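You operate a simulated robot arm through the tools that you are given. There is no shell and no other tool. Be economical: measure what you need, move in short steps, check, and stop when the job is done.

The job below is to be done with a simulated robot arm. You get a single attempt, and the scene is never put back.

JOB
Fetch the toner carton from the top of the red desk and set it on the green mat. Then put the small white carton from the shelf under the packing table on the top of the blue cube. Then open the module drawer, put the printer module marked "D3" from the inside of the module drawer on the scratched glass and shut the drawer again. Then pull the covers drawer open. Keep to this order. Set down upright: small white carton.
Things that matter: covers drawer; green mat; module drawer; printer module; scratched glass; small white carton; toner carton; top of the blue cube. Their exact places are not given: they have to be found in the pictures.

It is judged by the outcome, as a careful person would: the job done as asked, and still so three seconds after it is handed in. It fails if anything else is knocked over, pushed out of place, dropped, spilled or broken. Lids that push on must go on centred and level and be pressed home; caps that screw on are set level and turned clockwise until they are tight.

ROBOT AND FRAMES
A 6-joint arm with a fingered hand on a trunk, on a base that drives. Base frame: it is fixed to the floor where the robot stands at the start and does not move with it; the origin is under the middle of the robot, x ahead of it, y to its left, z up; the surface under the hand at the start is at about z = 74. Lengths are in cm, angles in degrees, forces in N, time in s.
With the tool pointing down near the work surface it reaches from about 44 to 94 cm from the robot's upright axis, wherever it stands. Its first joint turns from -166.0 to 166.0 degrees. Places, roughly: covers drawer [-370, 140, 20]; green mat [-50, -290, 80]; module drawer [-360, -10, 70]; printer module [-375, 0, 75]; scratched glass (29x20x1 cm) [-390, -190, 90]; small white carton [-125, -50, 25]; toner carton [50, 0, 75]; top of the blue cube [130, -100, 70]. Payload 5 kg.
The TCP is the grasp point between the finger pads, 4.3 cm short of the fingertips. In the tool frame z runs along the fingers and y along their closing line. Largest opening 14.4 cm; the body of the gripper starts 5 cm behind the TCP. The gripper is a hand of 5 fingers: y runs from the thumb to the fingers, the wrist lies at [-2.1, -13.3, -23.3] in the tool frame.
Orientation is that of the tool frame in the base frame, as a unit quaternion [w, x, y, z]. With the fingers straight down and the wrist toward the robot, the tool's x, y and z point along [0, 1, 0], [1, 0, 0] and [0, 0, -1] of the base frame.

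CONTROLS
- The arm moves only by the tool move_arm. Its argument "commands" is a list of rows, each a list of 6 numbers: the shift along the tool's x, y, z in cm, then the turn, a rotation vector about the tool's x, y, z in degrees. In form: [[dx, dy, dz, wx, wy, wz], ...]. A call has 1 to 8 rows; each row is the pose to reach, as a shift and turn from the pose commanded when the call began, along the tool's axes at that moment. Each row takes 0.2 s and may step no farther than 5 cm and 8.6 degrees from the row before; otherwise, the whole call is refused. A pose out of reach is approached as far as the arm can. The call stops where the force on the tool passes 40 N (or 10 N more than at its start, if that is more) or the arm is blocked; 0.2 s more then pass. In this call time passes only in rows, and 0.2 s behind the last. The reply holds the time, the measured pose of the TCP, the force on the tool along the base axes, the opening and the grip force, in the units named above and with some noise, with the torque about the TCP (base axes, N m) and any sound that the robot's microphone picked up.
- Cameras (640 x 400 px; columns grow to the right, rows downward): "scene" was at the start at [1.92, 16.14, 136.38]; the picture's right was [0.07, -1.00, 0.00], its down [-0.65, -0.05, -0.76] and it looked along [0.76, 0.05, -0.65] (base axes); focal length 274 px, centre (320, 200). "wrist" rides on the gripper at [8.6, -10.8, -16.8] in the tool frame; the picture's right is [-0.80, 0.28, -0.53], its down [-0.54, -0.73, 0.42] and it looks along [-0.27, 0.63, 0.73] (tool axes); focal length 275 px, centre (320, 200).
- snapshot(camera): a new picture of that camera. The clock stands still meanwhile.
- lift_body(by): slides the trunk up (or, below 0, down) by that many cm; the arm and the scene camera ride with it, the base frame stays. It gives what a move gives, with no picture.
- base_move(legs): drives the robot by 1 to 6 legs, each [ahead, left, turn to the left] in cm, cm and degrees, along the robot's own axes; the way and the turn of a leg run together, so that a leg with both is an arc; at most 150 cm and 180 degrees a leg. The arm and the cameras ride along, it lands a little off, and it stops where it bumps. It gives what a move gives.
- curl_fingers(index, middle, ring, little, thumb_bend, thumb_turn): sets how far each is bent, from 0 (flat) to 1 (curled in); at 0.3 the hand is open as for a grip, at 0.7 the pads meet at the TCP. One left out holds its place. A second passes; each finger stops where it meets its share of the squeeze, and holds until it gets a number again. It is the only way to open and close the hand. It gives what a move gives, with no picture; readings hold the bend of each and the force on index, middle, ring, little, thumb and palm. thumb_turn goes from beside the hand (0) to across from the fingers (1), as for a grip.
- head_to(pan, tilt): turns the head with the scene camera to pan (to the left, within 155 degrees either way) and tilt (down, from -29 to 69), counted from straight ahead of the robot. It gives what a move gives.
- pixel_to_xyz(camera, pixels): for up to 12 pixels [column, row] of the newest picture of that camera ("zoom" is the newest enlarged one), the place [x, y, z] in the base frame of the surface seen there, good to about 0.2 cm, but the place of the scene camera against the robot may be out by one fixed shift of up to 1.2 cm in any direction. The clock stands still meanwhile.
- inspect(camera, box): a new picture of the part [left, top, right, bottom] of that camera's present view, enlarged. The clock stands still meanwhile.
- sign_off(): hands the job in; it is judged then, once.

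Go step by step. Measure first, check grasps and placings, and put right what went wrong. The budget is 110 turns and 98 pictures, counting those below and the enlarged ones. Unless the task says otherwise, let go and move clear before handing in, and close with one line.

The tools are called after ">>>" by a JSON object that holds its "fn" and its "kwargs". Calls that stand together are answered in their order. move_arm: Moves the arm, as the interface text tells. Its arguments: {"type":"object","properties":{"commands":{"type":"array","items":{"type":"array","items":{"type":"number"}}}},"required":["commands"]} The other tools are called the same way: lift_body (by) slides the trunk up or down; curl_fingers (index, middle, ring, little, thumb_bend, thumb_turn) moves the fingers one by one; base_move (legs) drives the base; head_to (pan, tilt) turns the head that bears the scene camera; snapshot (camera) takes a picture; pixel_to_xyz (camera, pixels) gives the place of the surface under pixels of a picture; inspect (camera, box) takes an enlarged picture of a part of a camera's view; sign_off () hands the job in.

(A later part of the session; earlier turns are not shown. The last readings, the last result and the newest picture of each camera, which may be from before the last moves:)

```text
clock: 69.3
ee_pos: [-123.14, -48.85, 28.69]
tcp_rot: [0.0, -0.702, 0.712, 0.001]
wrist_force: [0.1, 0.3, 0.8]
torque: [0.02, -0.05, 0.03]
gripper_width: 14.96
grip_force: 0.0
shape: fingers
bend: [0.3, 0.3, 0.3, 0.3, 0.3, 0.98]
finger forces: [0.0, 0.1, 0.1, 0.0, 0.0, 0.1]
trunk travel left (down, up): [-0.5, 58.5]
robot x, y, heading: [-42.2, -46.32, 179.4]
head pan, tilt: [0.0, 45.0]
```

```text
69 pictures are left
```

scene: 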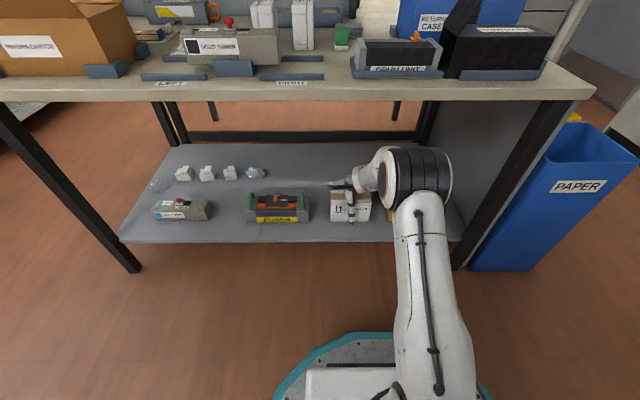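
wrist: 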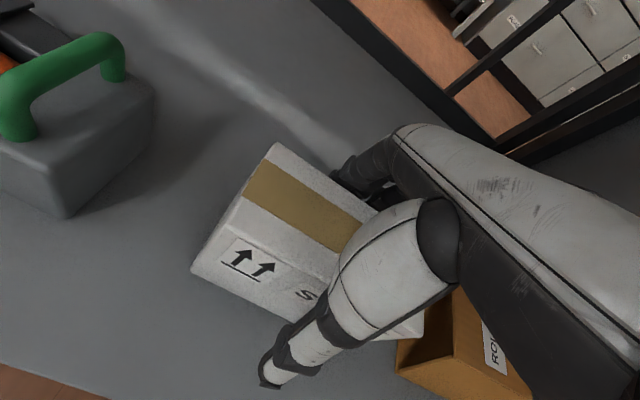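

Hand straddles the carton. A touch lower (0.7) and close.

>>> {"fn": "move_arm", "kwargs": {"commands": [[0, 0, 0.7, 0, 0, 0]]}}

>>> {"fn": "curl_fingers", "kwargs": {"index": 0.7, "middle": 0.7, "ring": 0.7, "little": 0.7, "thumb_bend": 0.7}}

>>> {"fn": "move_arm", "kwargs": {"commands": [[0, 0, -1, 0, 0, 0], [0, 0, -2.5, 0, 0, 0], [0, 0, -4, 0, 0, 0]]}}

>>> {"fn": "snapshot", "kwargs": {"camera": "wrist"}}

```text
clock: 69.7
ee_pos: [-123.0, -48.81, 28.03]
tcp_rot: [-0.001, -0.701, 0.713, 0.0]
wrist_force: [0.5, 0.4, -0.2]
torque: [-0.01, 0.0, -0.02]
gripper_width: 14.96
grip_force: 0.1
shape: fingers
bend: [0.3, 0.3, 0.3, 0.3, 0.3, 0.98]
finger forces: [0.1, 0.1, 0.1, 0.1, 0.0, 0.1]
trunk travel left (down, up): [-0.5, 58.5]
robot x, y, heading: [-42.35, -46.25, 179.6]
head pan, tilt: [0.0, 45.0]
```

```text
clock: 70.7
ee_pos: [-123.1, -48.84, 28.04]
tcp_rot: [0.0, -0.702, 0.712, 0.0]
wrist_force: [-1.3, 0.0, 2.0]
torque: [0.42, 0.29, 0.21]
gripper_width: 8.16
grip_force: 40.1
shape: fingers
bend: [0.51, 0.56, 0.58, 0.59, 0.57, 0.93]
finger forces: [12.0, 9.0, 8.8, 11.2, 39.2, 0.0]
trunk travel left (down, up): [-0.5, 58.5]
robot x, y, heading: [-42.21, -46.12, 179.6]
head pan, tilt: [0.0, 45.0]
```

```text
clock: 71.5
ee_pos: [-122.92, -48.86, 31.98]
tcp_rot: [0.001, -0.702, 0.712, 0.0]
wrist_force: [0.9, -0.2, -3.9]
torque: [0.01, 0.03, 0.0]
gripper_width: 8.17
grip_force: 38.9
shape: fingers
bend: [0.51, 0.56, 0.58, 0.6, 0.57, 0.93]
finger forces: [12.5, 8.7, 8.2, 10.0, 39.3, 0.0]
trunk travel left (down, up): [-0.5, 58.5]
robot x, y, heading: [-42.36, -46.22, 179.4]
head pan, tilt: [0.0, 45.0]
```

```text
68 pictures are left
```

wrist: 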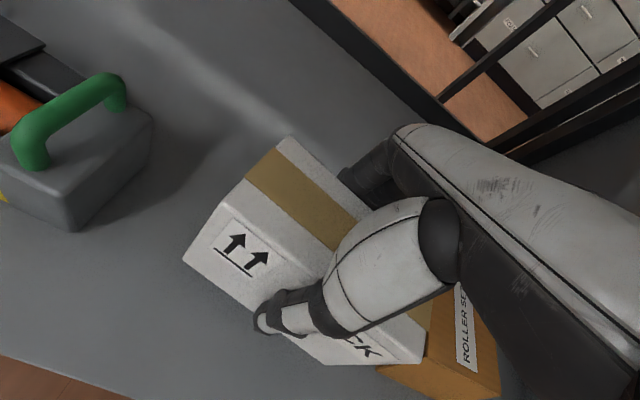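

Held (3.9 N). I'll lift a bit more, draw the arm back, back the base away, then raise the trunk.

>>> {"fn": "move_arm", "kwargs": {"commands": [[0, 0, -3, 0, 0, 0], [0, -4, -4, 0, 0, 0], [0, -8.5, -4, 0, 0, 0], [0, -13, -4, 0, 0, 0]]}}

>>> {"fn": "base_move", "kwargs": {"legs": [[-20, 0, 0]]}}

>>> {"fn": "lift_body", "kwargs": {"by": 45}}

>>> {"fn": "move_arm", "kwargs": {"commands": [[0, -4, -4, 0, 0, 0], [0, -8, -4, 0, 0, 0], [0, -12, -4, 0, 0, 0], [0, -16, -4, 0, 0, 0], [0, -20, -4, 0, 0, 0], [0, -24, -4, 0, 0, 0]]}}

```text
clock: 72.5
ee_pos: [-109.87, -49.08, 36.21]
tcp_rot: [0.0, -0.702, 0.712, -0.001]
wrist_force: [-0.7, -0.1, -3.7]
torque: [0.05, 0.01, 0.02]
gripper_width: 8.15
grip_force: 38.9
shape: fingers
bend: [0.51, 0.57, 0.58, 0.6, 0.58, 0.93]
finger forces: [12.2, 8.6, 8.2, 9.8, 38.6, 0.0]
trunk travel left (down, up): [-0.5, 58.5]
robot x, y, heading: [-42.32, -46.02, 179.6]
head pan, tilt: [0.0, 45.0]
```

```text
clock: 74.1
ee_pos: [-89.94, -49.19, 36.24]
tcp_rot: [0.001, -0.702, 0.712, -0.001]
wrist_force: [-0.1, 0.0, -4.6]
torque: [0.03, 0.02, -0.02]
gripper_width: 8.19
grip_force: 38.6
shape: fingers
bend: [0.51, 0.57, 0.58, 0.6, 0.58, 0.93]
finger forces: [12.3, 8.6, 8.2, 9.7, 38.6, 0.1]
trunk travel left (down, up): [-0.5, 58.5]
robot x, y, heading: [-22.46, -46.62, 179.6]
head pan, tilt: [0.0, 45.0]
```

```text
refused: 45 is not a number from -40 to 40
```

```text
refused: row 1 steps farther than a row can; nothing moved
```

>>> {"fn": "lift_body", "kwargs": {"by": 40}}

>>> {"fn": "move_arm", "kwargs": {"commands": [[0, -3, -3, 0, 0, 0], [0, -6, -6, 0, 0, 0], [0, -9, -9, 0, 0, 0], [0, -12, -12, 0, 0, 0], [0, -14, -15, 0, 0, 0], [0, -16, -18, 0, 0, 0]]}}

>>> {"fn": "base_move", "kwargs": {"legs": [[0, 0, 90]]}}

>>> {"fn": "head_to", "kwargs": {"pan": 60, "tilt": 35}}

>>> {"fn": "snapshot", "kwargs": {"camera": "scene"}}

```text
clock: 77.9
ee_pos: [-89.98, -49.26, 76.2]
tcp_rot: [0.0, -0.702, 0.712, 0.0]
wrist_force: [0.4, -0.3, -4.0]
torque: [0.05, -0.01, 0.01]
gripper_width: 8.18
grip_force: 38.7
shape: fingers
bend: [0.51, 0.57, 0.58, 0.6, 0.58, 0.93]
finger forces: [12.3, 8.6, 8.1, 9.5, 38.6, 0.1]
trunk travel left (down, up): [-40.5, 18.5]
robot x, y, heading: [-22.27, -46.57, 179.7]
head pan, tilt: [0.0, 45.0]
```

```text
clock: 79.3
ee_pos: [-73.95, -49.42, 94.16]
tcp_rot: [0.002, -0.702, 0.712, -0.001]
wrist_force: [-0.2, 0.1, -4.3]
torque: [0.0, 0.0, 0.02]
gripper_width: 8.14
grip_force: 37.2
shape: fingers
bend: [0.51, 0.57, 0.59, 0.61, 0.58, 0.93]
finger forces: [12.4, 8.2, 7.8, 9.2, 37.6, 0.0]
trunk travel left (down, up): [-40.5, 18.5]
robot x, y, heading: [-22.46, -46.03, 179.9]
head pan, tilt: [0.0, 45.0]
```

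```text
clock: 83.5
ee_pos: [-20.35, -98.16, 94.29]
tcp_rot: [-0.001, 1.0, -0.016, 0.0]
wrist_force: [-0.3, 0.0, -3.6]
torque: [-0.03, 0.01, 0.0]
gripper_width: 8.1
grip_force: 35.7
shape: fingers
bend: [0.51, 0.57, 0.59, 0.61, 0.58, 0.93]
finger forces: [11.8, 7.8, 7.6, 8.9, 36.1, 0.0]
trunk travel left (down, up): [-40.5, 18.5]
robot x, y, heading: [-22.39, -46.27, -91.4]
head pan, tilt: [0.0, 45.0]
```

```text
clock: 84.8
ee_pos: [-20.27, -98.1, 94.17]
tcp_rot: [-0.001, 1.0, -0.017, 0.0]
wrist_force: [0.0, 0.1, -3.0]
torque: [-0.01, 0.05, -0.01]
gripper_width: 8.1
grip_force: 35.8
shape: fingers
bend: [0.51, 0.57, 0.59, 0.61, 0.58, 0.93]
finger forces: [11.7, 7.9, 7.6, 8.9, 36.1, 0.0]
trunk travel left (down, up): [-40.5, 18.5]
robot x, y, heading: [-22.16, -46.43, -91.6]
head pan, tilt: [60.0, 35.0]
```

```text
67 pictures are left
```

scene: 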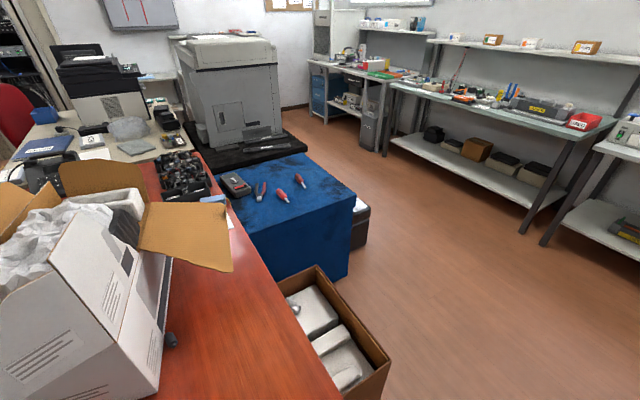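

The blue cube is at (285,200) with a device, tools on it; an open box lies on the floor next to the desk (335,340). Measuring these.

>>> {"fn": "pixel_to_xyz", "kwargs": {"camera": "scene", "pixels": [[303, 155], [354, 197], [248, 233], [232, 190], [300, 180], [285, 193], [262, 190], [320, 195], [300, 205], [388, 360], [318, 268], [368, 215]]}}

>>> {"fn": "inspect", "kwargs": {"camera": "scene", "box": [200, 130, 400, 270]}}

```text
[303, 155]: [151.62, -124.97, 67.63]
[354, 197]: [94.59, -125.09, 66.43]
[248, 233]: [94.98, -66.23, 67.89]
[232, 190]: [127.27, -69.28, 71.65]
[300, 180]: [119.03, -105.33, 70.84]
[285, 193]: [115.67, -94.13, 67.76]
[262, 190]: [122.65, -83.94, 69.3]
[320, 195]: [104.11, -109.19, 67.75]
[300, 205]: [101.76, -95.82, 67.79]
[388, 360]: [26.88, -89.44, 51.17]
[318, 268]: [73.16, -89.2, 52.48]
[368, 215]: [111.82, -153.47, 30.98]
```

```text
2.86 times, centred on (300, 200) of scene
```

zoom: 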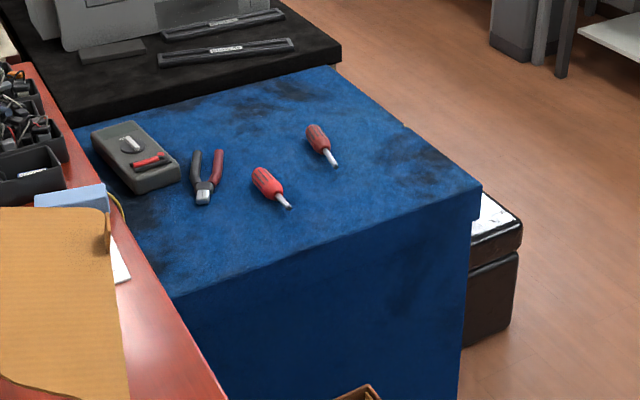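

>>> {"fn": "pixel_to_xyz", "kwargs": {"camera": "zoom", "pixels": [[337, 165], [310, 125], [290, 208], [256, 170], [203, 204], [170, 185], [300, 245], [380, 225], [450, 195], [472, 192], [400, 140], [170, 296]]}}

```text
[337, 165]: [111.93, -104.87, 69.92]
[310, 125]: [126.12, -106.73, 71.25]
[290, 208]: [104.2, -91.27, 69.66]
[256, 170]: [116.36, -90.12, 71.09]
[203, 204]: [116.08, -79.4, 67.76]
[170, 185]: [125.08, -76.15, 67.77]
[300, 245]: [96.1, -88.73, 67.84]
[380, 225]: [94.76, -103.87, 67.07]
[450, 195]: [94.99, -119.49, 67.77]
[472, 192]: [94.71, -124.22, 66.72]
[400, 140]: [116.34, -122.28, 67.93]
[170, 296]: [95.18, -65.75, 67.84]
```

Free patch on the cube front: carton centre (101.5, −113) clears the screwdriver tips (112,−105) and (104,−91). I'll drive south, turn left to heading 0 and go ahead along y≈−126.

>>> {"fn": "base_move", "kwargs": {"legs": [[80, 0, 0], [0, 0, 91.5], [52, 0, 0]]}}

>>> {"fn": "head_to", "kwargs": {"pan": 5, "tilt": 42}}

>>> {"fn": "snapshot", "kwargs": {"camera": "scene"}}

>>> {"fn": "snapshot", "kwargs": {"camera": "wrist"}}

```text
clock: 95.6
ee_pos: [79.52, -124.89, 94.18]
tcp_rot: [-0.001, 0.714, 0.7, -0.001]
wrist_force: [0.1, -0.2, -4.4]
torque: [0.0, -0.01, -0.03]
gripper_width: 8.06
grip_force: 34.6
shape: fingers
bend: [0.51, 0.57, 0.59, 0.61, 0.58, 0.93]
finger forces: [11.2, 7.7, 7.4, 8.7, 34.9, 0.0]
trunk travel left (down, up): [-40.5, 18.5]
robot x, y, heading: [28.02, -127.62, -0.7]
head pan, tilt: [60.0, 35.0]
```

```text
clock: 96.8
ee_pos: [79.45, -124.93, 94.11]
tcp_rot: [-0.001, 0.714, 0.7, -0.001]
wrist_force: [0.6, -0.6, -3.3]
torque: [0.0, -0.04, 0.06]
gripper_width: 8.07
grip_force: 34.1
shape: fingers
bend: [0.51, 0.57, 0.59, 0.61, 0.58, 0.93]
finger forces: [11.2, 7.8, 7.4, 8.8, 34.9, 0.1]
trunk travel left (down, up): [-40.5, 18.5]
robot x, y, heading: [27.77, -127.47, -0.8]
head pan, tilt: [5.0, 42.0]
```

```text
65 pictures are left
```

scene: 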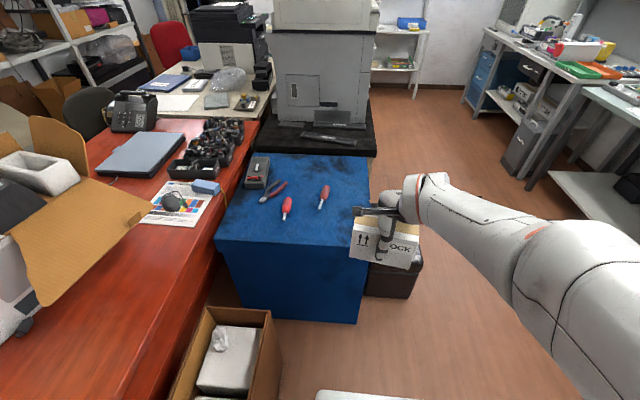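

```text
64 pictures are left
```

wrist: 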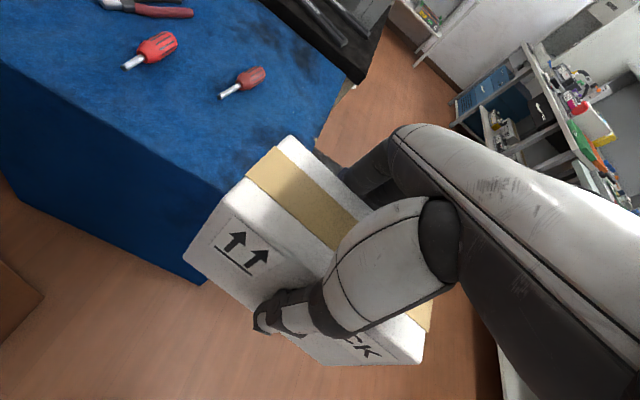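

>>> {"fn": "pixel_to_xyz", "kwargs": {"camera": "wrist", "pixels": [[222, 97], [262, 72], [126, 66], [170, 40], [228, 185], [100, 130], [150, 100], [10, 65], [328, 125], [240, 140]]}}

```text
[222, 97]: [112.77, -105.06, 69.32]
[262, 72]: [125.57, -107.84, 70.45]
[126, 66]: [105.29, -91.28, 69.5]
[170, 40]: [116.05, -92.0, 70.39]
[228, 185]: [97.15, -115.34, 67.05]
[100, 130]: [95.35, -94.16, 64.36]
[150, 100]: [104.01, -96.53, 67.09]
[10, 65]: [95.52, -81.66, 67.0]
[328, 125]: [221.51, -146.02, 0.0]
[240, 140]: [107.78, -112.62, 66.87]
```

Cube top z=67.05, near edge x≈95.6. Moving over (102, −113) and partly down.

>>> {"fn": "move_arm", "kwargs": {"commands": [[3, 4, 0, 0, 0, 0], [6, 8, 0, 0, 0, 0], [9, 12, 0, 0, 0, 0], [11, 16, 0, 0, 0, 0], [12.3, 20, 0, 0, 0, 0], [12.3, 22.3, 4, 0, 0, 0], [12.3, 22.3, 9, 0, 0, 0], [12.3, 22.3, 14, 0, 0, 0]]}}

>>> {"fn": "snapshot", "kwargs": {"camera": "scene"}}

>>> {"fn": "snapshot", "kwargs": {"camera": "wrist"}}

```text
clock: 98.6
ee_pos: [102.22, -113.1, 80.16]
tcp_rot: [-0.001, 0.714, 0.7, 0.001]
wrist_force: [1.3, 0.4, -1.5]
torque: [-0.09, 0.03, 0.01]
gripper_width: 8.06
grip_force: 34.8
shape: fingers
bend: [0.51, 0.57, 0.59, 0.61, 0.58, 0.93]
finger forces: [11.4, 7.6, 7.4, 8.3, 34.5, 0.0]
trunk travel left (down, up): [-40.5, 18.5]
robot x, y, heading: [27.75, -127.63, -0.5]
head pan, tilt: [5.0, 42.0]
```

```text
63 pictures are left
```

scene: 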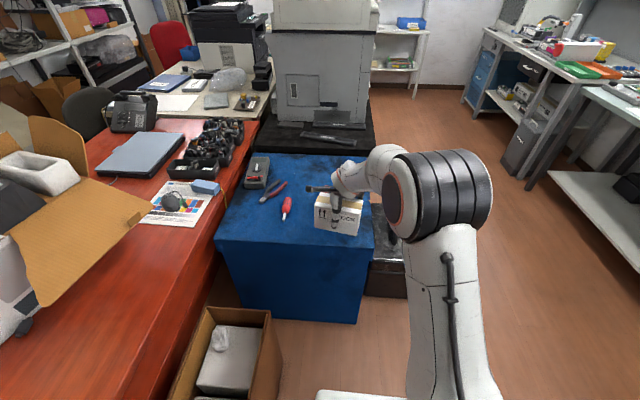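

```text
62 pictures are left
```

wrist: 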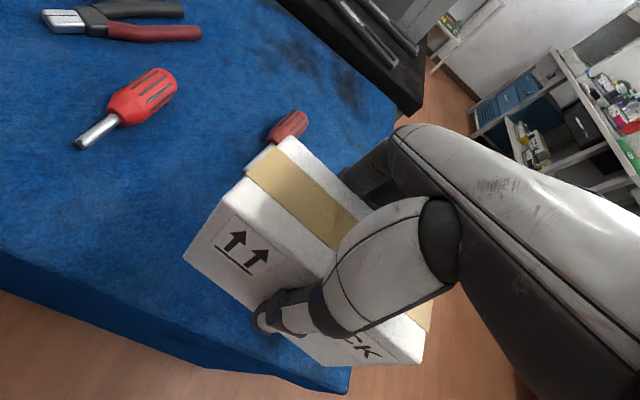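

>>> {"fn": "pixel_to_xyz", "kwargs": {"camera": "wrist", "pixels": [[340, 372], [348, 372], [280, 348], [415, 358], [190, 258], [275, 143], [262, 156]]}}

```text
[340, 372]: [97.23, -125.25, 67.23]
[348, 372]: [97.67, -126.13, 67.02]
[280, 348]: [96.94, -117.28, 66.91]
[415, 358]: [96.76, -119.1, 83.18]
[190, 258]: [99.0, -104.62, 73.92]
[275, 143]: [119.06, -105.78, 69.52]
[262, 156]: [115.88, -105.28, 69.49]
```

I want to check whether the carton hangs level before setting it down; measuring the front-face edges.

>>> {"fn": "pixel_to_xyz", "kwargs": {"camera": "wrist", "pixels": [[192, 250], [205, 230], [225, 205], [240, 185], [235, 275], [300, 180], [270, 200], [290, 142], [330, 345], [400, 360], [300, 145], [250, 290]]}}

```text
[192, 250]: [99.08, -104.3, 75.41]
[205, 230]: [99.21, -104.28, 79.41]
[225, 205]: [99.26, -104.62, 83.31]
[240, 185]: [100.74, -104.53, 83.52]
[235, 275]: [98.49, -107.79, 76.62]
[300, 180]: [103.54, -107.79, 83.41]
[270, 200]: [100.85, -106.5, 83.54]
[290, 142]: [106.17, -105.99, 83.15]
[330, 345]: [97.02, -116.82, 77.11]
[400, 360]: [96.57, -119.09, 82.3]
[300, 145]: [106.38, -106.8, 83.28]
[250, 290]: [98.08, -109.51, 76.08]
```

The carton is level, just yawed about 10°. I'll shift 1.5 cm further onto the cube and lower to contact (TCP z≈75).

>>> {"fn": "move_arm", "kwargs": {"commands": [[0.3, 1.6, 0, 0, 0, 0], [0.3, 1.6, 2, 0, 0, 0], [0.3, 1.6, 3.8, 0, 0, 0], [0.3, 1.6, 4.5, 0, 0, 0], [0.3, 1.6, 5.0, 0, 0, 0]]}}

```text
clock: 99.8
ee_pos: [103.62, -112.76, 75.13]
tcp_rot: [-0.001, 0.715, 0.7, -0.001]
wrist_force: [0.4, -0.2, -3.2]
torque: [-0.05, -0.03, 0.0]
gripper_width: 8.06
grip_force: 34.6
shape: fingers
bend: [0.51, 0.57, 0.59, 0.61, 0.58, 0.93]
finger forces: [11.3, 7.5, 7.3, 8.3, 34.5, 0.0]
trunk travel left (down, up): [-40.5, 18.5]
robot x, y, heading: [27.9, -127.56, -0.6]
head pan, tilt: [5.0, 42.0]
```

>>> {"fn": "move_arm", "kwargs": {"commands": [[0, 0, 0.2, 0, 0, 0], [0, 0, 0.4, 0, 0, 0]]}}

```text
clock: 100.4
ee_pos: [103.81, -112.73, 74.96]
tcp_rot: [0.0, 0.714, 0.7, 0.002]
wrist_force: [-3.6, 0.7, 11.9]
torque: [-0.59, -0.06, -0.11]
gripper_width: 8.05
grip_force: 36.3
shape: fingers
bend: [0.51, 0.57, 0.59, 0.62, 0.58, 0.93]
finger forces: [11.0, 7.5, 7.4, 8.1, 38.0, 0.1]
trunk travel left (down, up): [-40.5, 18.5]
robot x, y, heading: [27.98, -127.64, -1.0]
head pan, tilt: [5.0, 42.0]
```

Contact is made. I'll open only moderately so the fingers stay away from the screwdriver.

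>>> {"fn": "curl_fingers", "kwargs": {"index": 0.41, "middle": 0.44, "ring": 0.45, "little": 0.45, "thumb_bend": 0.4}}

>>> {"fn": "snapshot", "kwargs": {"camera": "wrist"}}

```text
clock: 101.4
ee_pos: [103.6, -112.81, 74.7]
tcp_rot: [-0.001, 0.715, 0.7, -0.001]
wrist_force: [0.8, -0.7, -0.4]
torque: [0.01, 0.01, -0.04]
gripper_width: 11.28
grip_force: 0.3
shape: fingers
bend: [0.41, 0.44, 0.45, 0.45, 0.4, 0.97]
finger forces: [0.5, 0.0, 0.1, 0.0, 0.1, 0.1]
trunk travel left (down, up): [-40.5, 18.5]
robot x, y, heading: [27.97, -127.37, -0.7]
head pan, tilt: [5.0, 42.0]
```

```text
61 pictures are left
```

wrist: 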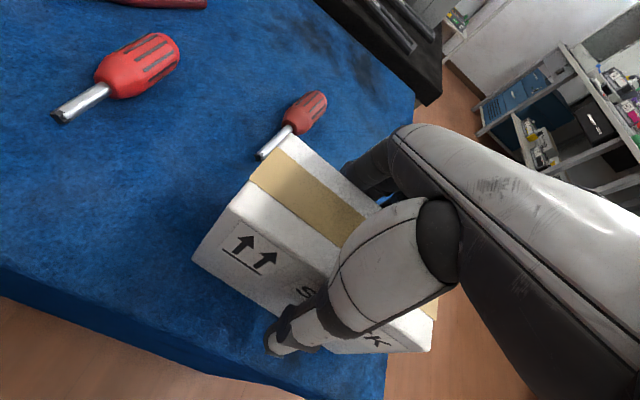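

Released and standing. Lifting off slowly.

>>> {"fn": "move_arm", "kwargs": {"commands": [[0, 0, -0.7, 0, 0, 0], [0, 0, -2, 0, 0, 0], [0, 0, -4, 0, 0, 0], [0, 0, -7, 0, 0, 0], [0, 0, -11, 0, 0, 0], [0, 0, -15, 0, 0, 0], [0, 0, -19, 0, 0, 0]]}}

>>> {"fn": "move_arm", "kwargs": {"commands": [[0, -5, 0, 0, 0, 0], [0, -10, 0, 0, 0, 0], [0, -15, 0, 0, 0, 0], [0, -20, 0, 0, 0, 0], [0, -25, 0, 0, 0, 0]]}}

>>> {"fn": "snapshot", "kwargs": {"camera": "scene"}}

```text
clock: 103.0
ee_pos: [103.49, -112.83, 93.62]
tcp_rot: [-0.001, 0.715, 0.7, -0.002]
wrist_force: [0.2, 0.6, -0.5]
torque: [0.04, 0.03, -0.01]
gripper_width: 11.25
grip_force: 0.1
shape: fingers
bend: [0.41, 0.44, 0.45, 0.45, 0.4, 0.97]
finger forces: [0.0, 0.0, 0.0, 0.0, 0.1, 0.1]
trunk travel left (down, up): [-40.5, 18.5]
robot x, y, heading: [27.93, -127.35, -0.7]
head pan, tilt: [5.0, 42.0]
```

```text
clock: 104.2
ee_pos: [78.52, -112.39, 93.7]
tcp_rot: [-0.001, 0.714, 0.7, -0.001]
wrist_force: [0.2, 0.1, -0.8]
torque: [-0.01, 0.05, 0.0]
gripper_width: 11.23
grip_force: 0.0
shape: fingers
bend: [0.41, 0.44, 0.45, 0.45, 0.4, 0.97]
finger forces: [0.0, 0.0, 0.0, 0.1, 0.0, 0.0]
trunk travel left (down, up): [-40.5, 18.5]
robot x, y, heading: [27.61, -127.28, -0.9]
head pan, tilt: [5.0, 42.0]
```

```text
60 pictures are left
```

scene: 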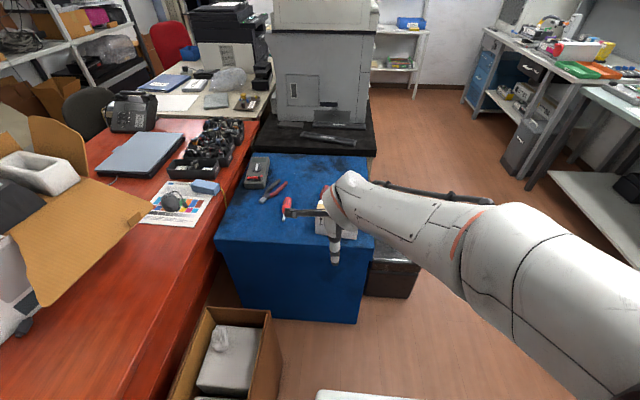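

The carton stands on the cube. Next I'll go round the south side of the packing table toward the module cabinet, stopping for a look.

>>> {"fn": "base_move", "kwargs": {"legs": [[0, 0, -129], [100, 0, 0], [0, 0, -50], [130, 0, 0]]}}

>>> {"fn": "head_to", "kwargs": {"pan": 0, "tilt": 25}}

>>> {"fn": "snapshot", "kwargs": {"camera": "scene"}}

>>> {"fn": "head_to", "kwargs": {"pan": -45, "tilt": 25}}

>>> {"fn": "snapshot", "kwargs": {"camera": "scene"}}

```text
clock: 123.2
ee_pos: [-216.68, -222.44, 93.72]
tcp_rot: [0.0, 0.708, -0.706, 0.001]
wrist_force: [-0.5, -0.3, 0.4]
torque: [0.01, -0.01, 0.0]
gripper_width: 11.28
grip_force: 0.0
shape: fingers
bend: [0.41, 0.44, 0.45, 0.45, 0.4, 0.97]
finger forces: [0.1, 0.0, 0.1, 0.0, 0.1, 0.0]
trunk travel left (down, up): [-40.5, 18.5]
robot x, y, heading: [-166.35, -206.17, -179.7]
head pan, tilt: [5.0, 42.0]
```

```text
clock: 124.0
ee_pos: [-216.65, -222.5, 93.64]
tcp_rot: [-0.001, 0.707, -0.707, 0.0]
wrist_force: [0.2, -0.2, 1.0]
torque: [0.0, -0.01, -0.03]
gripper_width: 11.29
grip_force: 0.1
shape: fingers
bend: [0.41, 0.44, 0.45, 0.45, 0.4, 0.97]
finger forces: [0.1, 0.1, 0.0, 0.0, 0.0, 0.1]
trunk travel left (down, up): [-40.5, 18.5]
robot x, y, heading: [-165.97, -206.09, -179.5]
head pan, tilt: [0.0, 25.0]
```

```text
59 pictures are left
```

scene: 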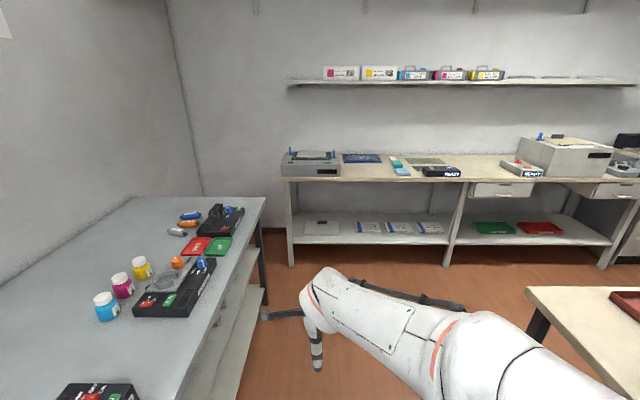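

```text
clock: 125.1
ee_pos: [-216.7, -222.34, 93.83]
tcp_rot: [-0.001, 0.708, -0.707, 0.0]
wrist_force: [1.0, -0.2, -0.5]
torque: [0.0, 0.02, -0.01]
gripper_width: 11.25
grip_force: 0.1
shape: fingers
bend: [0.41, 0.44, 0.45, 0.45, 0.4, 0.97]
finger forces: [0.0, 0.1, 0.0, 0.1, 0.0, 0.0]
trunk travel left (down, up): [-40.5, 18.5]
robot x, y, heading: [-166.34, -206.11, -179.5]
head pan, tilt: [-45.0, 25.0]
```

```text
58 pictures are left
```

scene: 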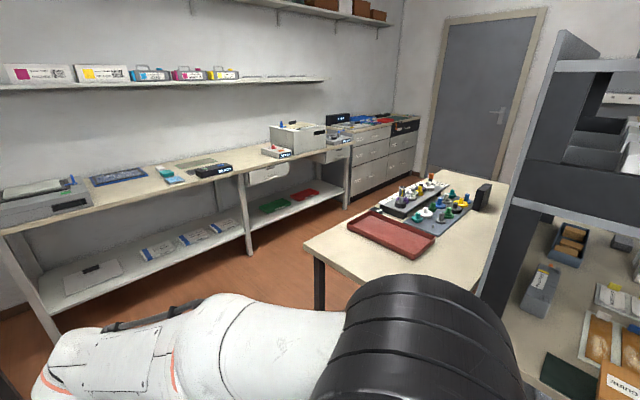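

The west bench has drawers under its top at (270,172) and (340,155); a light table stands at (400,230). Measuring.

>>> {"fn": "pixel_to_xyz", "kwargs": {"camera": "scene", "pixels": [[305, 247], [318, 305], [268, 173], [338, 157], [45, 190], [118, 177], [200, 164], [52, 335], [250, 250], [350, 205], [385, 185], [405, 183]]}}

>>> {"fn": "inspect", "kwargs": {"camera": "scene", "box": [220, 90, 440, 220]}}

>>> {"fn": "inspect", "kwargs": {"camera": "scene", "box": [0, 130, 240, 280]}}

```text
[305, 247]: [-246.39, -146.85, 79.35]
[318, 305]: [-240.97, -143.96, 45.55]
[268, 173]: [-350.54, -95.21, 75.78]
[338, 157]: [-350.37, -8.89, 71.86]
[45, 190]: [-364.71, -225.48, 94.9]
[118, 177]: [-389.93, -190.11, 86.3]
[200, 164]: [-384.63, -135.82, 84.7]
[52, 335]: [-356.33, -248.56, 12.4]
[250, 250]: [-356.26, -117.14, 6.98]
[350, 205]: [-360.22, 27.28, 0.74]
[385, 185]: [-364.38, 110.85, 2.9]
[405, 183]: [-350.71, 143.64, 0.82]
```

```text
2.91 times, centred on (330, 155) of scene
```

zoom: 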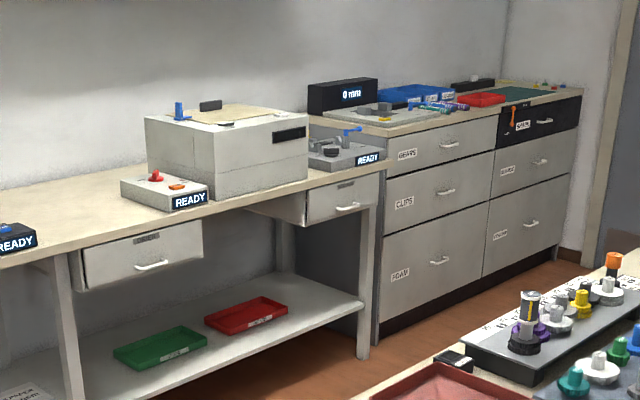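

```text
2.67 times, centred on (120, 205) of scene
```

zoom: 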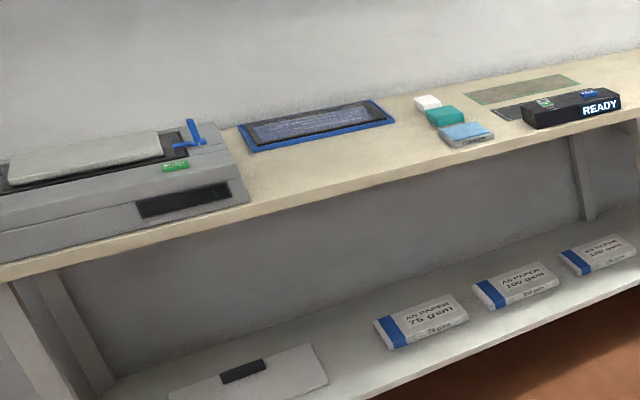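

Module drawer: front at (−350, −9, 72); scratched glass is the blue-framed panel at (−390, −190, 86). I'll drive along the corridor x≈−287 to y≈−10 and face the drawer.

>>> {"fn": "base_move", "kwargs": {"legs": [[120, 0, 0], [0, 0, -90], [100, 0, 0], [96, 0, 0], [0, 0, 90]]}}

>>> {"fn": "head_to", "kwargs": {"pan": 0, "tilt": 45}}

>>> {"fn": "snapshot", "kwargs": {"camera": "scene"}}

>>> {"fn": "snapshot", "kwargs": {"camera": "wrist"}}

```text
clock: 148.2
ee_pos: [-341.62, -28.36, 93.71]
tcp_rot: [-0.001, 0.709, -0.705, 0.0]
wrist_force: [-0.2, -1.1, 0.0]
torque: [0.01, -0.01, 0.05]
gripper_width: 11.23
grip_force: 0.0
shape: fingers
bend: [0.41, 0.44, 0.45, 0.45, 0.4, 0.97]
finger forces: [0.0, 0.1, 0.0, 0.0, 0.1, 0.0]
trunk travel left (down, up): [-40.5, 18.5]
robot x, y, heading: [-291.46, -11.67, -179.1]
head pan, tilt: [-45.0, 25.0]
```

```text
clock: 149.3
ee_pos: [-341.72, -28.33, 93.71]
tcp_rot: [0.0, 0.709, -0.705, 0.001]
wrist_force: [-0.9, -0.4, 0.6]
torque: [0.0, -0.03, 0.01]
gripper_width: 11.28
grip_force: 0.1
shape: fingers
bend: [0.41, 0.44, 0.45, 0.45, 0.4, 0.97]
finger forces: [0.0, 0.1, 0.0, 0.1, 0.0, 0.0]
trunk travel left (down, up): [-40.5, 18.5]
robot x, y, heading: [-291.33, -11.86, -178.8]
head pan, tilt: [0.0, 45.0]
```

```text
55 pictures are left
```

scene: 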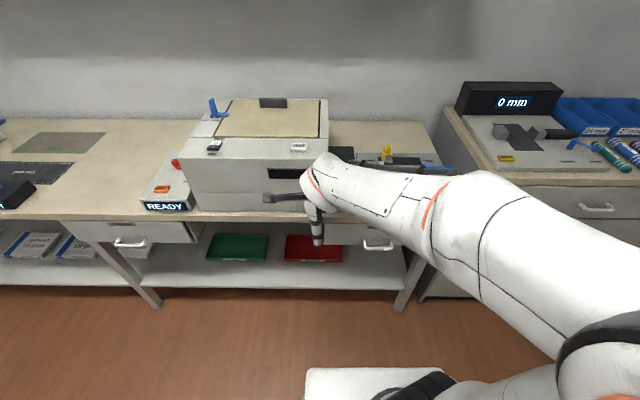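

```text
54 pictures are left
```

wrist: 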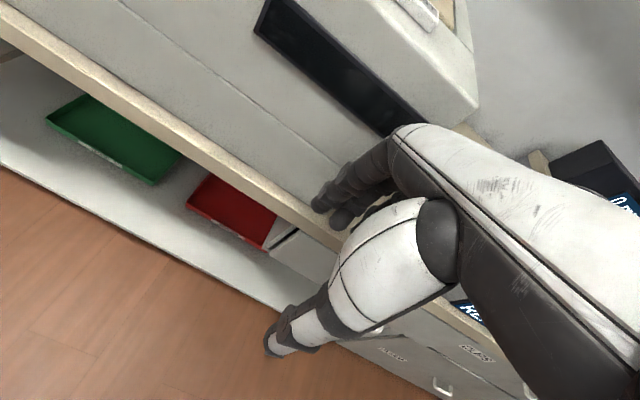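

Module drawer's handle is at about (378,245). Zooming to measure.

>>> {"fn": "inspect", "kwargs": {"camera": "scene", "box": [310, 200, 430, 275]}}

```text
5.33 times, centred on (370, 238) of scene
```

zoom: 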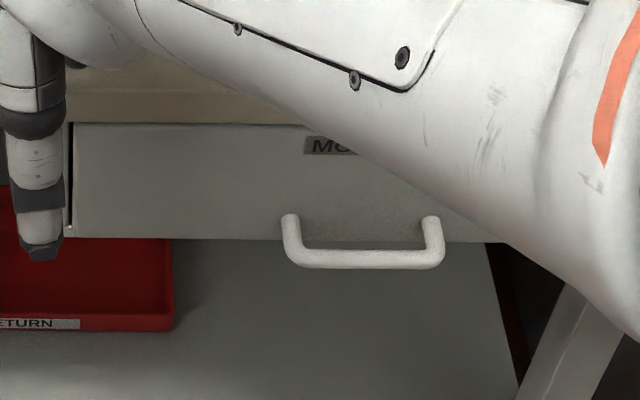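

>>> {"fn": "pixel_to_xyz", "kwargs": {"camera": "zoom", "pixels": [[290, 222], [295, 255], [365, 260], [435, 258], [432, 222], [200, 180], [200, 232], [80, 130], [200, 90], [440, 160]]}}

```text
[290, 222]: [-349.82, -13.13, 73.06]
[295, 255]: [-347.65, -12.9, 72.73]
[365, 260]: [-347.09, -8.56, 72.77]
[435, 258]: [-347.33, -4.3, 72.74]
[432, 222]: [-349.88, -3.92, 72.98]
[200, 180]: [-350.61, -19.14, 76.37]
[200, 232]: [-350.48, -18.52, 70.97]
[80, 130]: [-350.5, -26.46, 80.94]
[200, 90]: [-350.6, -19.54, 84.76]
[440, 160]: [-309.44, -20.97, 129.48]
```

The handle bar runs y −13…−4 at x≈−347, z≈72, only 3.3 cm proud of the front. Pulling it straight toward me leaves too little room, so I'll stand to the south facing north (x≈−300, y≈−80) and pull sideways along +x. Repositioning.

>>> {"fn": "base_move", "kwargs": {"legs": [[0, 0, -91], [-68, 9, 0]]}}

>>> {"fn": "move_arm", "kwargs": {"commands": [[0, 0, 0, 0, 0, -8.5], [0, 0, 0, 0, 0, -17], [0, 0, 0, 0, 0, -25.5], [0, 0, 0, 0, 0, -34], [0, 0, 0, 0, 0, -42.5], [0, 0, 0, 0, 0, -51], [0, 0, 0, 0, 0, -59.5], [0, 0, 0, 0, 0, -68]]}}

>>> {"fn": "move_arm", "kwargs": {"commands": [[0, 0, 0, 0, 0, -8], [0, 0, 0, 0, 0, -16], [0, 0, 0, 0, 0, -22]]}}

>>> {"fn": "head_to", "kwargs": {"pan": 40, "tilt": 40}}

>>> {"fn": "snapshot", "kwargs": {"camera": "scene"}}

```text
clock: 156.9
ee_pos: [-316.08, -28.97, 93.64]
tcp_rot: [0.001, 0.0, 1.0, -0.001]
wrist_force: [0.5, -0.1, -0.1]
torque: [0.0, -0.01, -0.03]
gripper_width: 11.27
grip_force: 0.0
shape: fingers
bend: [0.41, 0.44, 0.45, 0.45, 0.4, 0.97]
finger forces: [0.0, 0.0, 0.1, 0.1, 0.0, 0.1]
trunk travel left (down, up): [-40.5, 18.5]
robot x, y, heading: [-299.65, -79.5, 90.5]
head pan, tilt: [0.0, 45.0]
```

```text
clock: 158.7
ee_pos: [-316.0, -28.99, 93.71]
tcp_rot: [0.0, -0.559, 0.829, 0.0]
wrist_force: [0.2, -0.6, 0.0]
torque: [0.02, 0.03, 0.0]
gripper_width: 11.28
grip_force: 0.0
shape: fingers
bend: [0.41, 0.44, 0.45, 0.45, 0.4, 0.97]
finger forces: [0.0, 0.1, 0.0, 0.0, 0.0, 0.0]
trunk travel left (down, up): [-40.5, 18.5]
robot x, y, heading: [-299.7, -79.42, 90.4]
head pan, tilt: [0.0, 45.0]
```

```text
clock: 159.5
ee_pos: [-316.01, -28.95, 93.75]
tcp_rot: [-0.001, -0.707, 0.707, -0.001]
wrist_force: [-0.2, -0.5, 1.5]
torque: [0.0, 0.01, -0.02]
gripper_width: 11.24
grip_force: 0.0
shape: fingers
bend: [0.41, 0.44, 0.45, 0.45, 0.4, 0.97]
finger forces: [0.0, 0.1, 0.0, 0.1, 0.0, 0.0]
trunk travel left (down, up): [-40.5, 18.5]
robot x, y, heading: [-300.01, -79.54, 90.1]
head pan, tilt: [0.0, 45.0]
```

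```text
clock: 160.6
ee_pos: [-316.02, -29.08, 93.77]
tcp_rot: [-0.001, -0.706, 0.708, -0.001]
wrist_force: [-0.3, -0.2, -0.4]
torque: [-0.01, 0.01, 0.03]
gripper_width: 11.29
grip_force: 0.0
shape: fingers
bend: [0.41, 0.44, 0.45, 0.45, 0.4, 0.97]
finger forces: [0.1, 0.0, 0.0, 0.0, 0.0, 0.0]
trunk travel left (down, up): [-40.5, 18.5]
robot x, y, heading: [-300.02, -79.42, 90.2]
head pan, tilt: [40.0, 40.0]
```

```text
52 pictures are left
```

scene: 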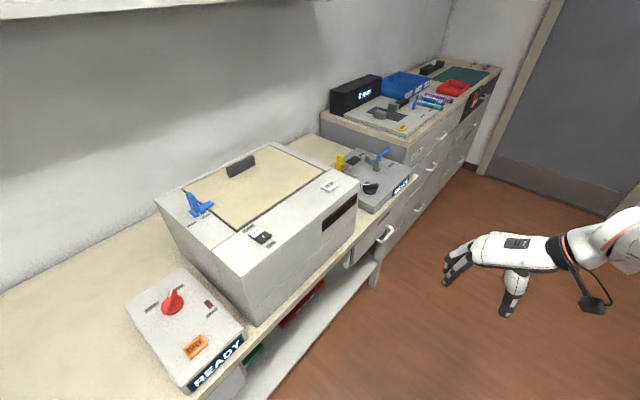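

Turned fine. Now tilt the hand 60° forward (fingers toward −x), pre-close the fingers somewhat, and lower the trunk.

>>> {"fn": "move_arm", "kwargs": {"commands": [[0, 0, 0, -8.5, 0, 0], [0, 0, 0, -17, 0, 0], [0, 0, 0, -25.5, 0, 0], [0, 0, 0, -34, 0, 0], [0, 0, 0, -42.5, 0, 0], [0, 0, 0, -51, 0, 0], [0, 0, 0, -59.5, 0, 0]]}}

>>> {"fn": "curl_fingers", "kwargs": {"index": 0.54, "middle": 0.54, "ring": 0.54, "little": 0.54, "thumb_bend": 0.5}}

>>> {"fn": "lift_body", "kwargs": {"by": -20}}

>>> {"fn": "snapshot", "kwargs": {"camera": "wrist"}}

>>> {"fn": "snapshot", "kwargs": {"camera": "scene"}}

```text
clock: 162.2
ee_pos: [-319.92, -23.15, 100.93]
tcp_rot: [-0.35, -0.609, 0.636, 0.321]
wrist_force: [1.1, -0.4, 0.9]
torque: [0.03, 0.0, 0.0]
gripper_width: 11.29
grip_force: 0.1
shape: fingers
bend: [0.41, 0.44, 0.45, 0.45, 0.4, 0.98]
finger forces: [0.0, 0.0, 0.1, 0.0, 0.0, 0.1]
out of reach, approached as far as the arm can: row 5, 6, 7
trunk travel left (down, up): [-40.5, 18.5]
robot x, y, heading: [-299.73, -79.15, 90.2]
head pan, tilt: [40.0, 40.0]
```

```text
clock: 163.2
ee_pos: [-319.97, -23.33, 100.88]
tcp_rot: [-0.349, -0.609, 0.636, 0.32]
wrist_force: [0.0, 0.2, -0.2]
torque: [-0.01, -0.01, -0.02]
gripper_width: 7.2
grip_force: 0.1
shape: fingers
bend: [0.54, 0.54, 0.54, 0.54, 0.5, 0.98]
finger forces: [0.0, 0.0, 0.1, 0.0, 0.0, 0.0]
trunk travel left (down, up): [-40.5, 18.5]
robot x, y, heading: [-299.86, -79.21, 90.3]
head pan, tilt: [40.0, 40.0]
```

```text
clock: 165.4
ee_pos: [-319.95, -23.32, 80.88]
tcp_rot: [-0.349, -0.609, 0.636, 0.321]
wrist_force: [-0.1, -0.3, 0.3]
torque: [0.0, 0.01, 0.0]
gripper_width: 7.19
grip_force: 0.2
shape: fingers
bend: [0.54, 0.54, 0.54, 0.54, 0.5, 0.98]
finger forces: [0.0, 0.1, 0.0, 0.0, 0.1, 0.0]
trunk travel left (down, up): [-20.5, 38.5]
robot x, y, heading: [-300.06, -79.45, 90.2]
head pan, tilt: [40.0, 40.0]
```

```text
51 pictures are left
```

wrist: 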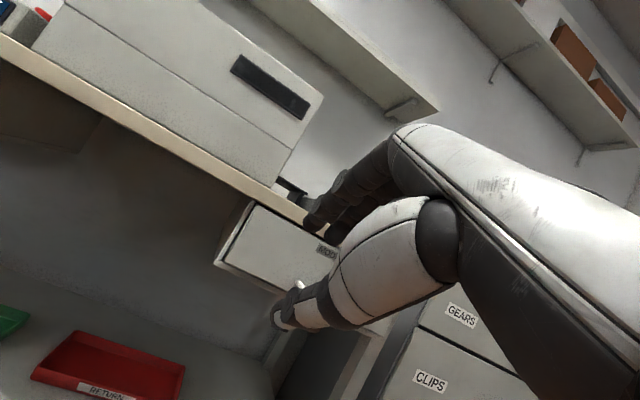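

```text
50 pictures are left
```

scene: 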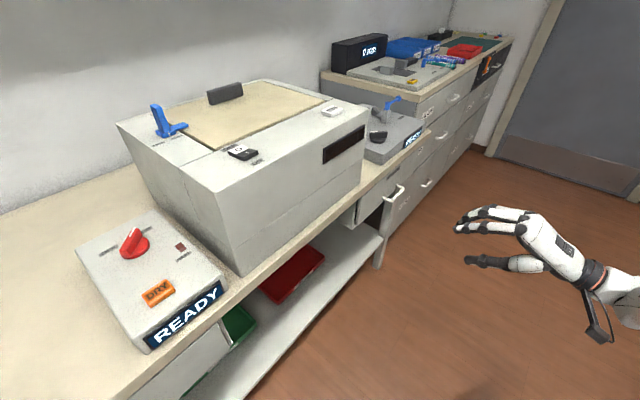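

The tilt reached ~56°, good enough. The handle is partly hidden by the thumb in the wrist view; I'll measure the drawer front there.

>>> {"fn": "pixel_to_xyz", "kwargs": {"camera": "wrist", "pixels": [[250, 205], [218, 263], [280, 240], [299, 285], [325, 252], [255, 195], [240, 270]]}}

>>> {"fn": "inspect", "kwargs": {"camera": "scene", "box": [340, 160, 440, 240]}}

>>> {"fn": "inspect", "kwargs": {"camera": "wrist", "box": [200, 180, 360, 340]}}

```text
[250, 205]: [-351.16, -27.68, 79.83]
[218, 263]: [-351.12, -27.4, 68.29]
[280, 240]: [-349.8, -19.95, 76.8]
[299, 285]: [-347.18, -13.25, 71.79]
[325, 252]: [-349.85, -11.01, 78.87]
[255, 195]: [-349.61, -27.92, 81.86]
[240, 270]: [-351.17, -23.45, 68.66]
```

```text
5.00 times, centred on (390, 200) of scene
```

zoom: 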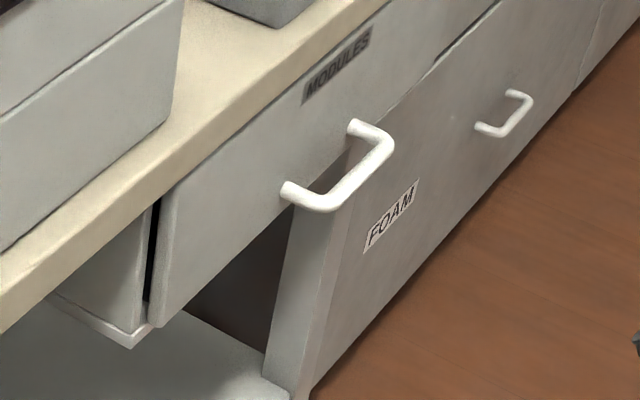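

```text
2.50 times, centred on (280, 260) of wrist
```

zoom: 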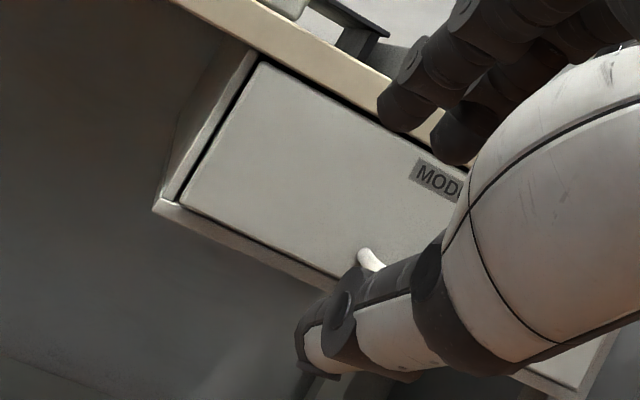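

True front is x=−349.8 and the bar is about (−346.6, −8.6, 72). Moving to a pre-grasp at (−335, −8.6, 73.7).

>>> {"fn": "move_arm", "kwargs": {"commands": [[-3, 0.6, 3.2, 0, 0, 0], [-6, 1.2, 6.4, 0, 0, 0], [-9, 1.8, 9.7, 0, 0, 0], [-12, 2.4, 13, 0, 0, 0], [-14.85, 3.0, 16.2, 0, 0, 0]]}}

>>> {"fn": "snapshot", "kwargs": {"camera": "scene"}}

```text
clock: 166.6
ee_pos: [-334.97, -8.47, 73.65]
tcp_rot: [-0.349, -0.609, 0.636, 0.321]
wrist_force: [0.6, 0.5, 2.1]
torque: [0.01, -0.08, -0.01]
gripper_width: 7.18
grip_force: 0.1
shape: fingers
bend: [0.54, 0.54, 0.54, 0.54, 0.5, 0.98]
finger forces: [0.0, 0.0, 0.1, 0.0, 0.1, 0.0]
trunk travel left (down, up): [-20.5, 38.5]
robot x, y, heading: [-299.84, -79.54, 90.1]
head pan, tilt: [40.0, 40.0]
```

```text
47 pictures are left
```

scene: 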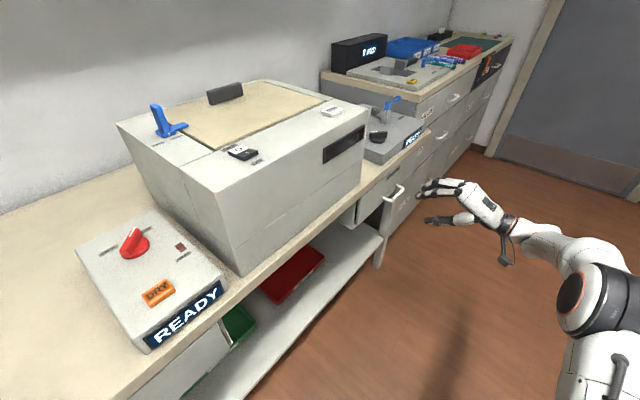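

Right on. Advancing 9 cm along −x to straddle the bar, then I'll check with a zoom.

>>> {"fn": "move_arm", "kwargs": {"commands": [[0.05, 1.65, 2.5, 0, 0, 0], [0.1, 3.3, 5, 0, 0, 0], [0.12, 4.4, 6.7, 0, 0, 0], [0.13, 4.95, 7.5, 0, 0, 0]]}}

>>> {"fn": "inspect", "kwargs": {"camera": "scene", "box": [350, 150, 500, 250]}}

```text
clock: 167.6
ee_pos: [-343.65, -8.45, 73.88]
tcp_rot: [-0.349, -0.608, 0.637, 0.322]
wrist_force: [7.9, -1.4, 3.2]
torque: [-0.03, 0.23, 0.17]
gripper_width: 6.87
grip_force: 3.5
shape: fingers
bend: [0.56, 0.54, 0.54, 0.54, 0.5, 0.98]
finger forces: [7.5, 0.2, 0.1, 0.1, 0.1, 0.0]
trunk travel left (down, up): [-20.5, 38.5]
robot x, y, heading: [-299.65, -79.23, 90.2]
head pan, tilt: [40.0, 40.0]
```

```text
4.00 times, centred on (425, 200) of scene
```

zoom: 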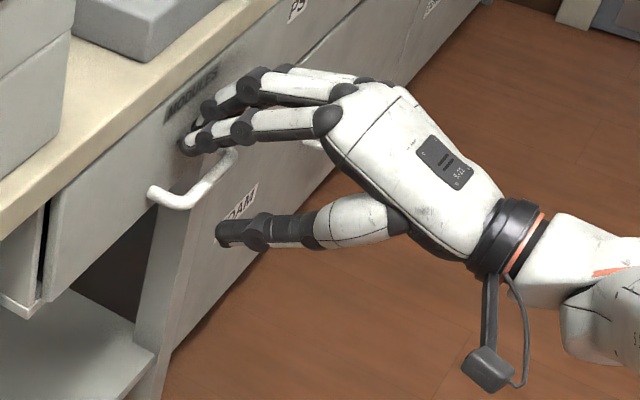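

The fingers sit above the bar but toward its far end, and the index touches the front. I'll back off 0.6 and shift 2 cm toward −y, then close.

>>> {"fn": "move_arm", "kwargs": {"commands": [[0, -0.3, -0.5, 0, 0, 0], [2.0, -0.3, -0.5, 0, 0, 0]]}}

>>> {"fn": "curl_fingers", "kwargs": {"index": 0.8, "middle": 0.8, "ring": 0.8, "little": 0.8, "thumb_bend": 0.75}}

>>> {"fn": "inspect", "kwargs": {"camera": "scene", "box": [350, 150, 500, 250]}}

```text
clock: 168.2
ee_pos: [-343.44, -10.52, 73.64]
tcp_rot: [-0.349, -0.609, 0.636, 0.321]
wrist_force: [0.0, -0.1, -0.3]
torque: [-0.05, 0.04, 0.03]
gripper_width: 7.14
grip_force: 0.0
shape: fingers
bend: [0.54, 0.54, 0.54, 0.54, 0.5, 0.98]
finger forces: [0.0, 0.0, 0.1, 0.1, 0.1, 0.0]
trunk travel left (down, up): [-20.5, 38.5]
robot x, y, heading: [-299.92, -79.48, 90.6]
head pan, tilt: [40.0, 40.0]
```

```text
clock: 169.2
ee_pos: [-343.42, -10.67, 73.6]
tcp_rot: [-0.349, -0.609, 0.636, 0.321]
wrist_force: [2.0, 0.4, -0.3]
torque: [-0.01, -0.02, 0.04]
gripper_width: 0.0
grip_force: 0.1
shape: fingers
bend: [0.75, 0.8, 0.8, 0.8, 0.72, 0.97]
finger forces: [0.0, 0.0, 0.0, 0.0, 0.1, 0.0]
trunk travel left (down, up): [-20.5, 38.5]
robot x, y, heading: [-300.0, -79.22, 90.3]
head pan, tilt: [40.0, 40.0]
```

```text
4.00 times, centred on (425, 200) of scene
```

zoom: 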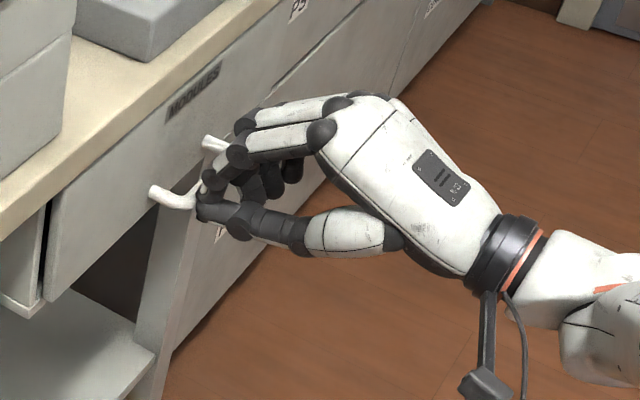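

The hand closed just in front of the bar. I'll reopen slightly, push ~2 cm deeper (fingers lightly against the front), and close again.

>>> {"fn": "curl_fingers", "kwargs": {"index": 0.57, "middle": 0.57, "ring": 0.57, "little": 0.57, "thumb_bend": 0.5}}

>>> {"fn": "move_arm", "kwargs": {"commands": [[-0.5, 0.4, 0.7, 0, 0, 0], [-1.0, 0.6, 1.3, 0, 0, 0], [-1.0, 0.7, 2.0, 0, 0, 0]]}}

>>> {"fn": "curl_fingers", "kwargs": {"index": 0.85, "middle": 0.85, "ring": 0.85, "little": 0.85, "thumb_bend": 0.75}}

>>> {"fn": "inspect", "kwargs": {"camera": "scene", "box": [350, 150, 500, 250]}}

```text
clock: 170.2
ee_pos: [-343.24, -10.5, 73.8]
tcp_rot: [-0.349, -0.609, 0.635, 0.321]
wrist_force: [0.7, 0.1, 1.2]
torque: [-0.02, 0.02, -0.04]
gripper_width: 6.75
grip_force: 0.0
shape: fingers
bend: [0.56, 0.56, 0.56, 0.56, 0.5, 0.97]
finger forces: [0.0, 0.0, 0.0, 0.1, 0.0, 0.1]
trunk travel left (down, up): [-20.5, 38.5]
robot x, y, heading: [-299.57, -79.35, 90.1]
head pan, tilt: [40.0, 40.0]
```

```text
clock: 171.0
ee_pos: [-344.54, -9.02, 73.64]
tcp_rot: [-0.349, -0.605, 0.638, 0.324]
wrist_force: [17.5, -4.3, 0.6]
torque: [0.0, 0.04, 0.22]
gripper_width: 5.68
grip_force: 8.7
shape: fingers
bend: [0.62, 0.58, 0.57, 0.56, 0.5, 0.97]
finger forces: [10.5, 6.6, 1.1, 0.1, 0.0, 0.0]
trunk travel left (down, up): [-20.5, 38.5]
robot x, y, heading: [-299.66, -79.51, 90.5]
head pan, tilt: [40.0, 40.0]
stopped in row 3: the force on the tool passed its limit at 42 N (the readings are from after the stop); the commanded pose is now the measured one
```

```text
clock: 172.0
ee_pos: [-344.85, -9.24, 73.69]
tcp_rot: [-0.349, -0.607, 0.637, 0.323]
wrist_force: [-0.5, 2.3, 7.3]
torque: [0.63, 0.21, 0.45]
gripper_width: 1.05
grip_force: 32.3
shape: fingers
bend: [0.76, 0.75, 0.75, 0.85, 0.65, 0.97]
finger forces: [9.9, 20.3, 11.8, 0.0, 22.2, 0.0]
trunk travel left (down, up): [-20.5, 38.5]
robot x, y, heading: [-300.13, -79.6, 90.4]
head pan, tilt: [40.0, 40.0]
```

```text
4.00 times, centred on (425, 200) of scene
```

zoom: 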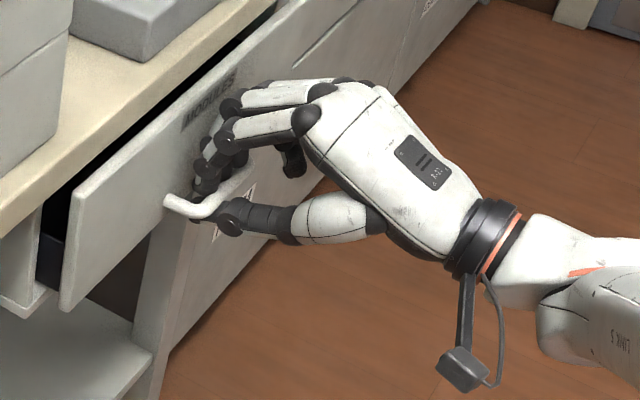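

The bar is gripped (index, middle, ring, thumb loaded) and the drawer has already moved a little. Pulling along +x.

>>> {"fn": "move_arm", "kwargs": {"commands": [[0, -1.1, -1.67, 0, 0, 0], [0, -2.75, -4.17, 0, 0, 0], [-0.1, -4.4, -6.67, 0, 0, 0], [-0.1, -6.05, -9.17, 0, 0, 0], [-0.2, -7.7, -11.7, 0, 0, 0]]}}

>>> {"fn": "snapshot", "kwargs": {"camera": "scene"}}

```text
clock: 173.2
ee_pos: [-330.78, -9.33, 73.69]
tcp_rot: [-0.349, -0.605, 0.638, 0.325]
wrist_force: [0.6, 14.9, 12.4]
torque: [0.84, 0.36, 0.25]
gripper_width: 1.02
grip_force: 35.0
shape: fingers
bend: [0.76, 0.75, 0.75, 0.85, 0.66, 0.97]
finger forces: [10.5, 25.3, 12.5, 0.0, 21.5, 0.1]
trunk travel left (down, up): [-20.5, 38.5]
robot x, y, heading: [-299.61, -79.01, 90.3]
head pan, tilt: [40.0, 40.0]
```

```text
43 pictures are left
```

scene: 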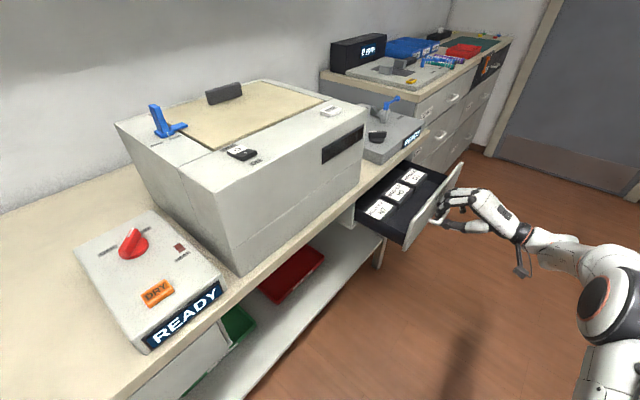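

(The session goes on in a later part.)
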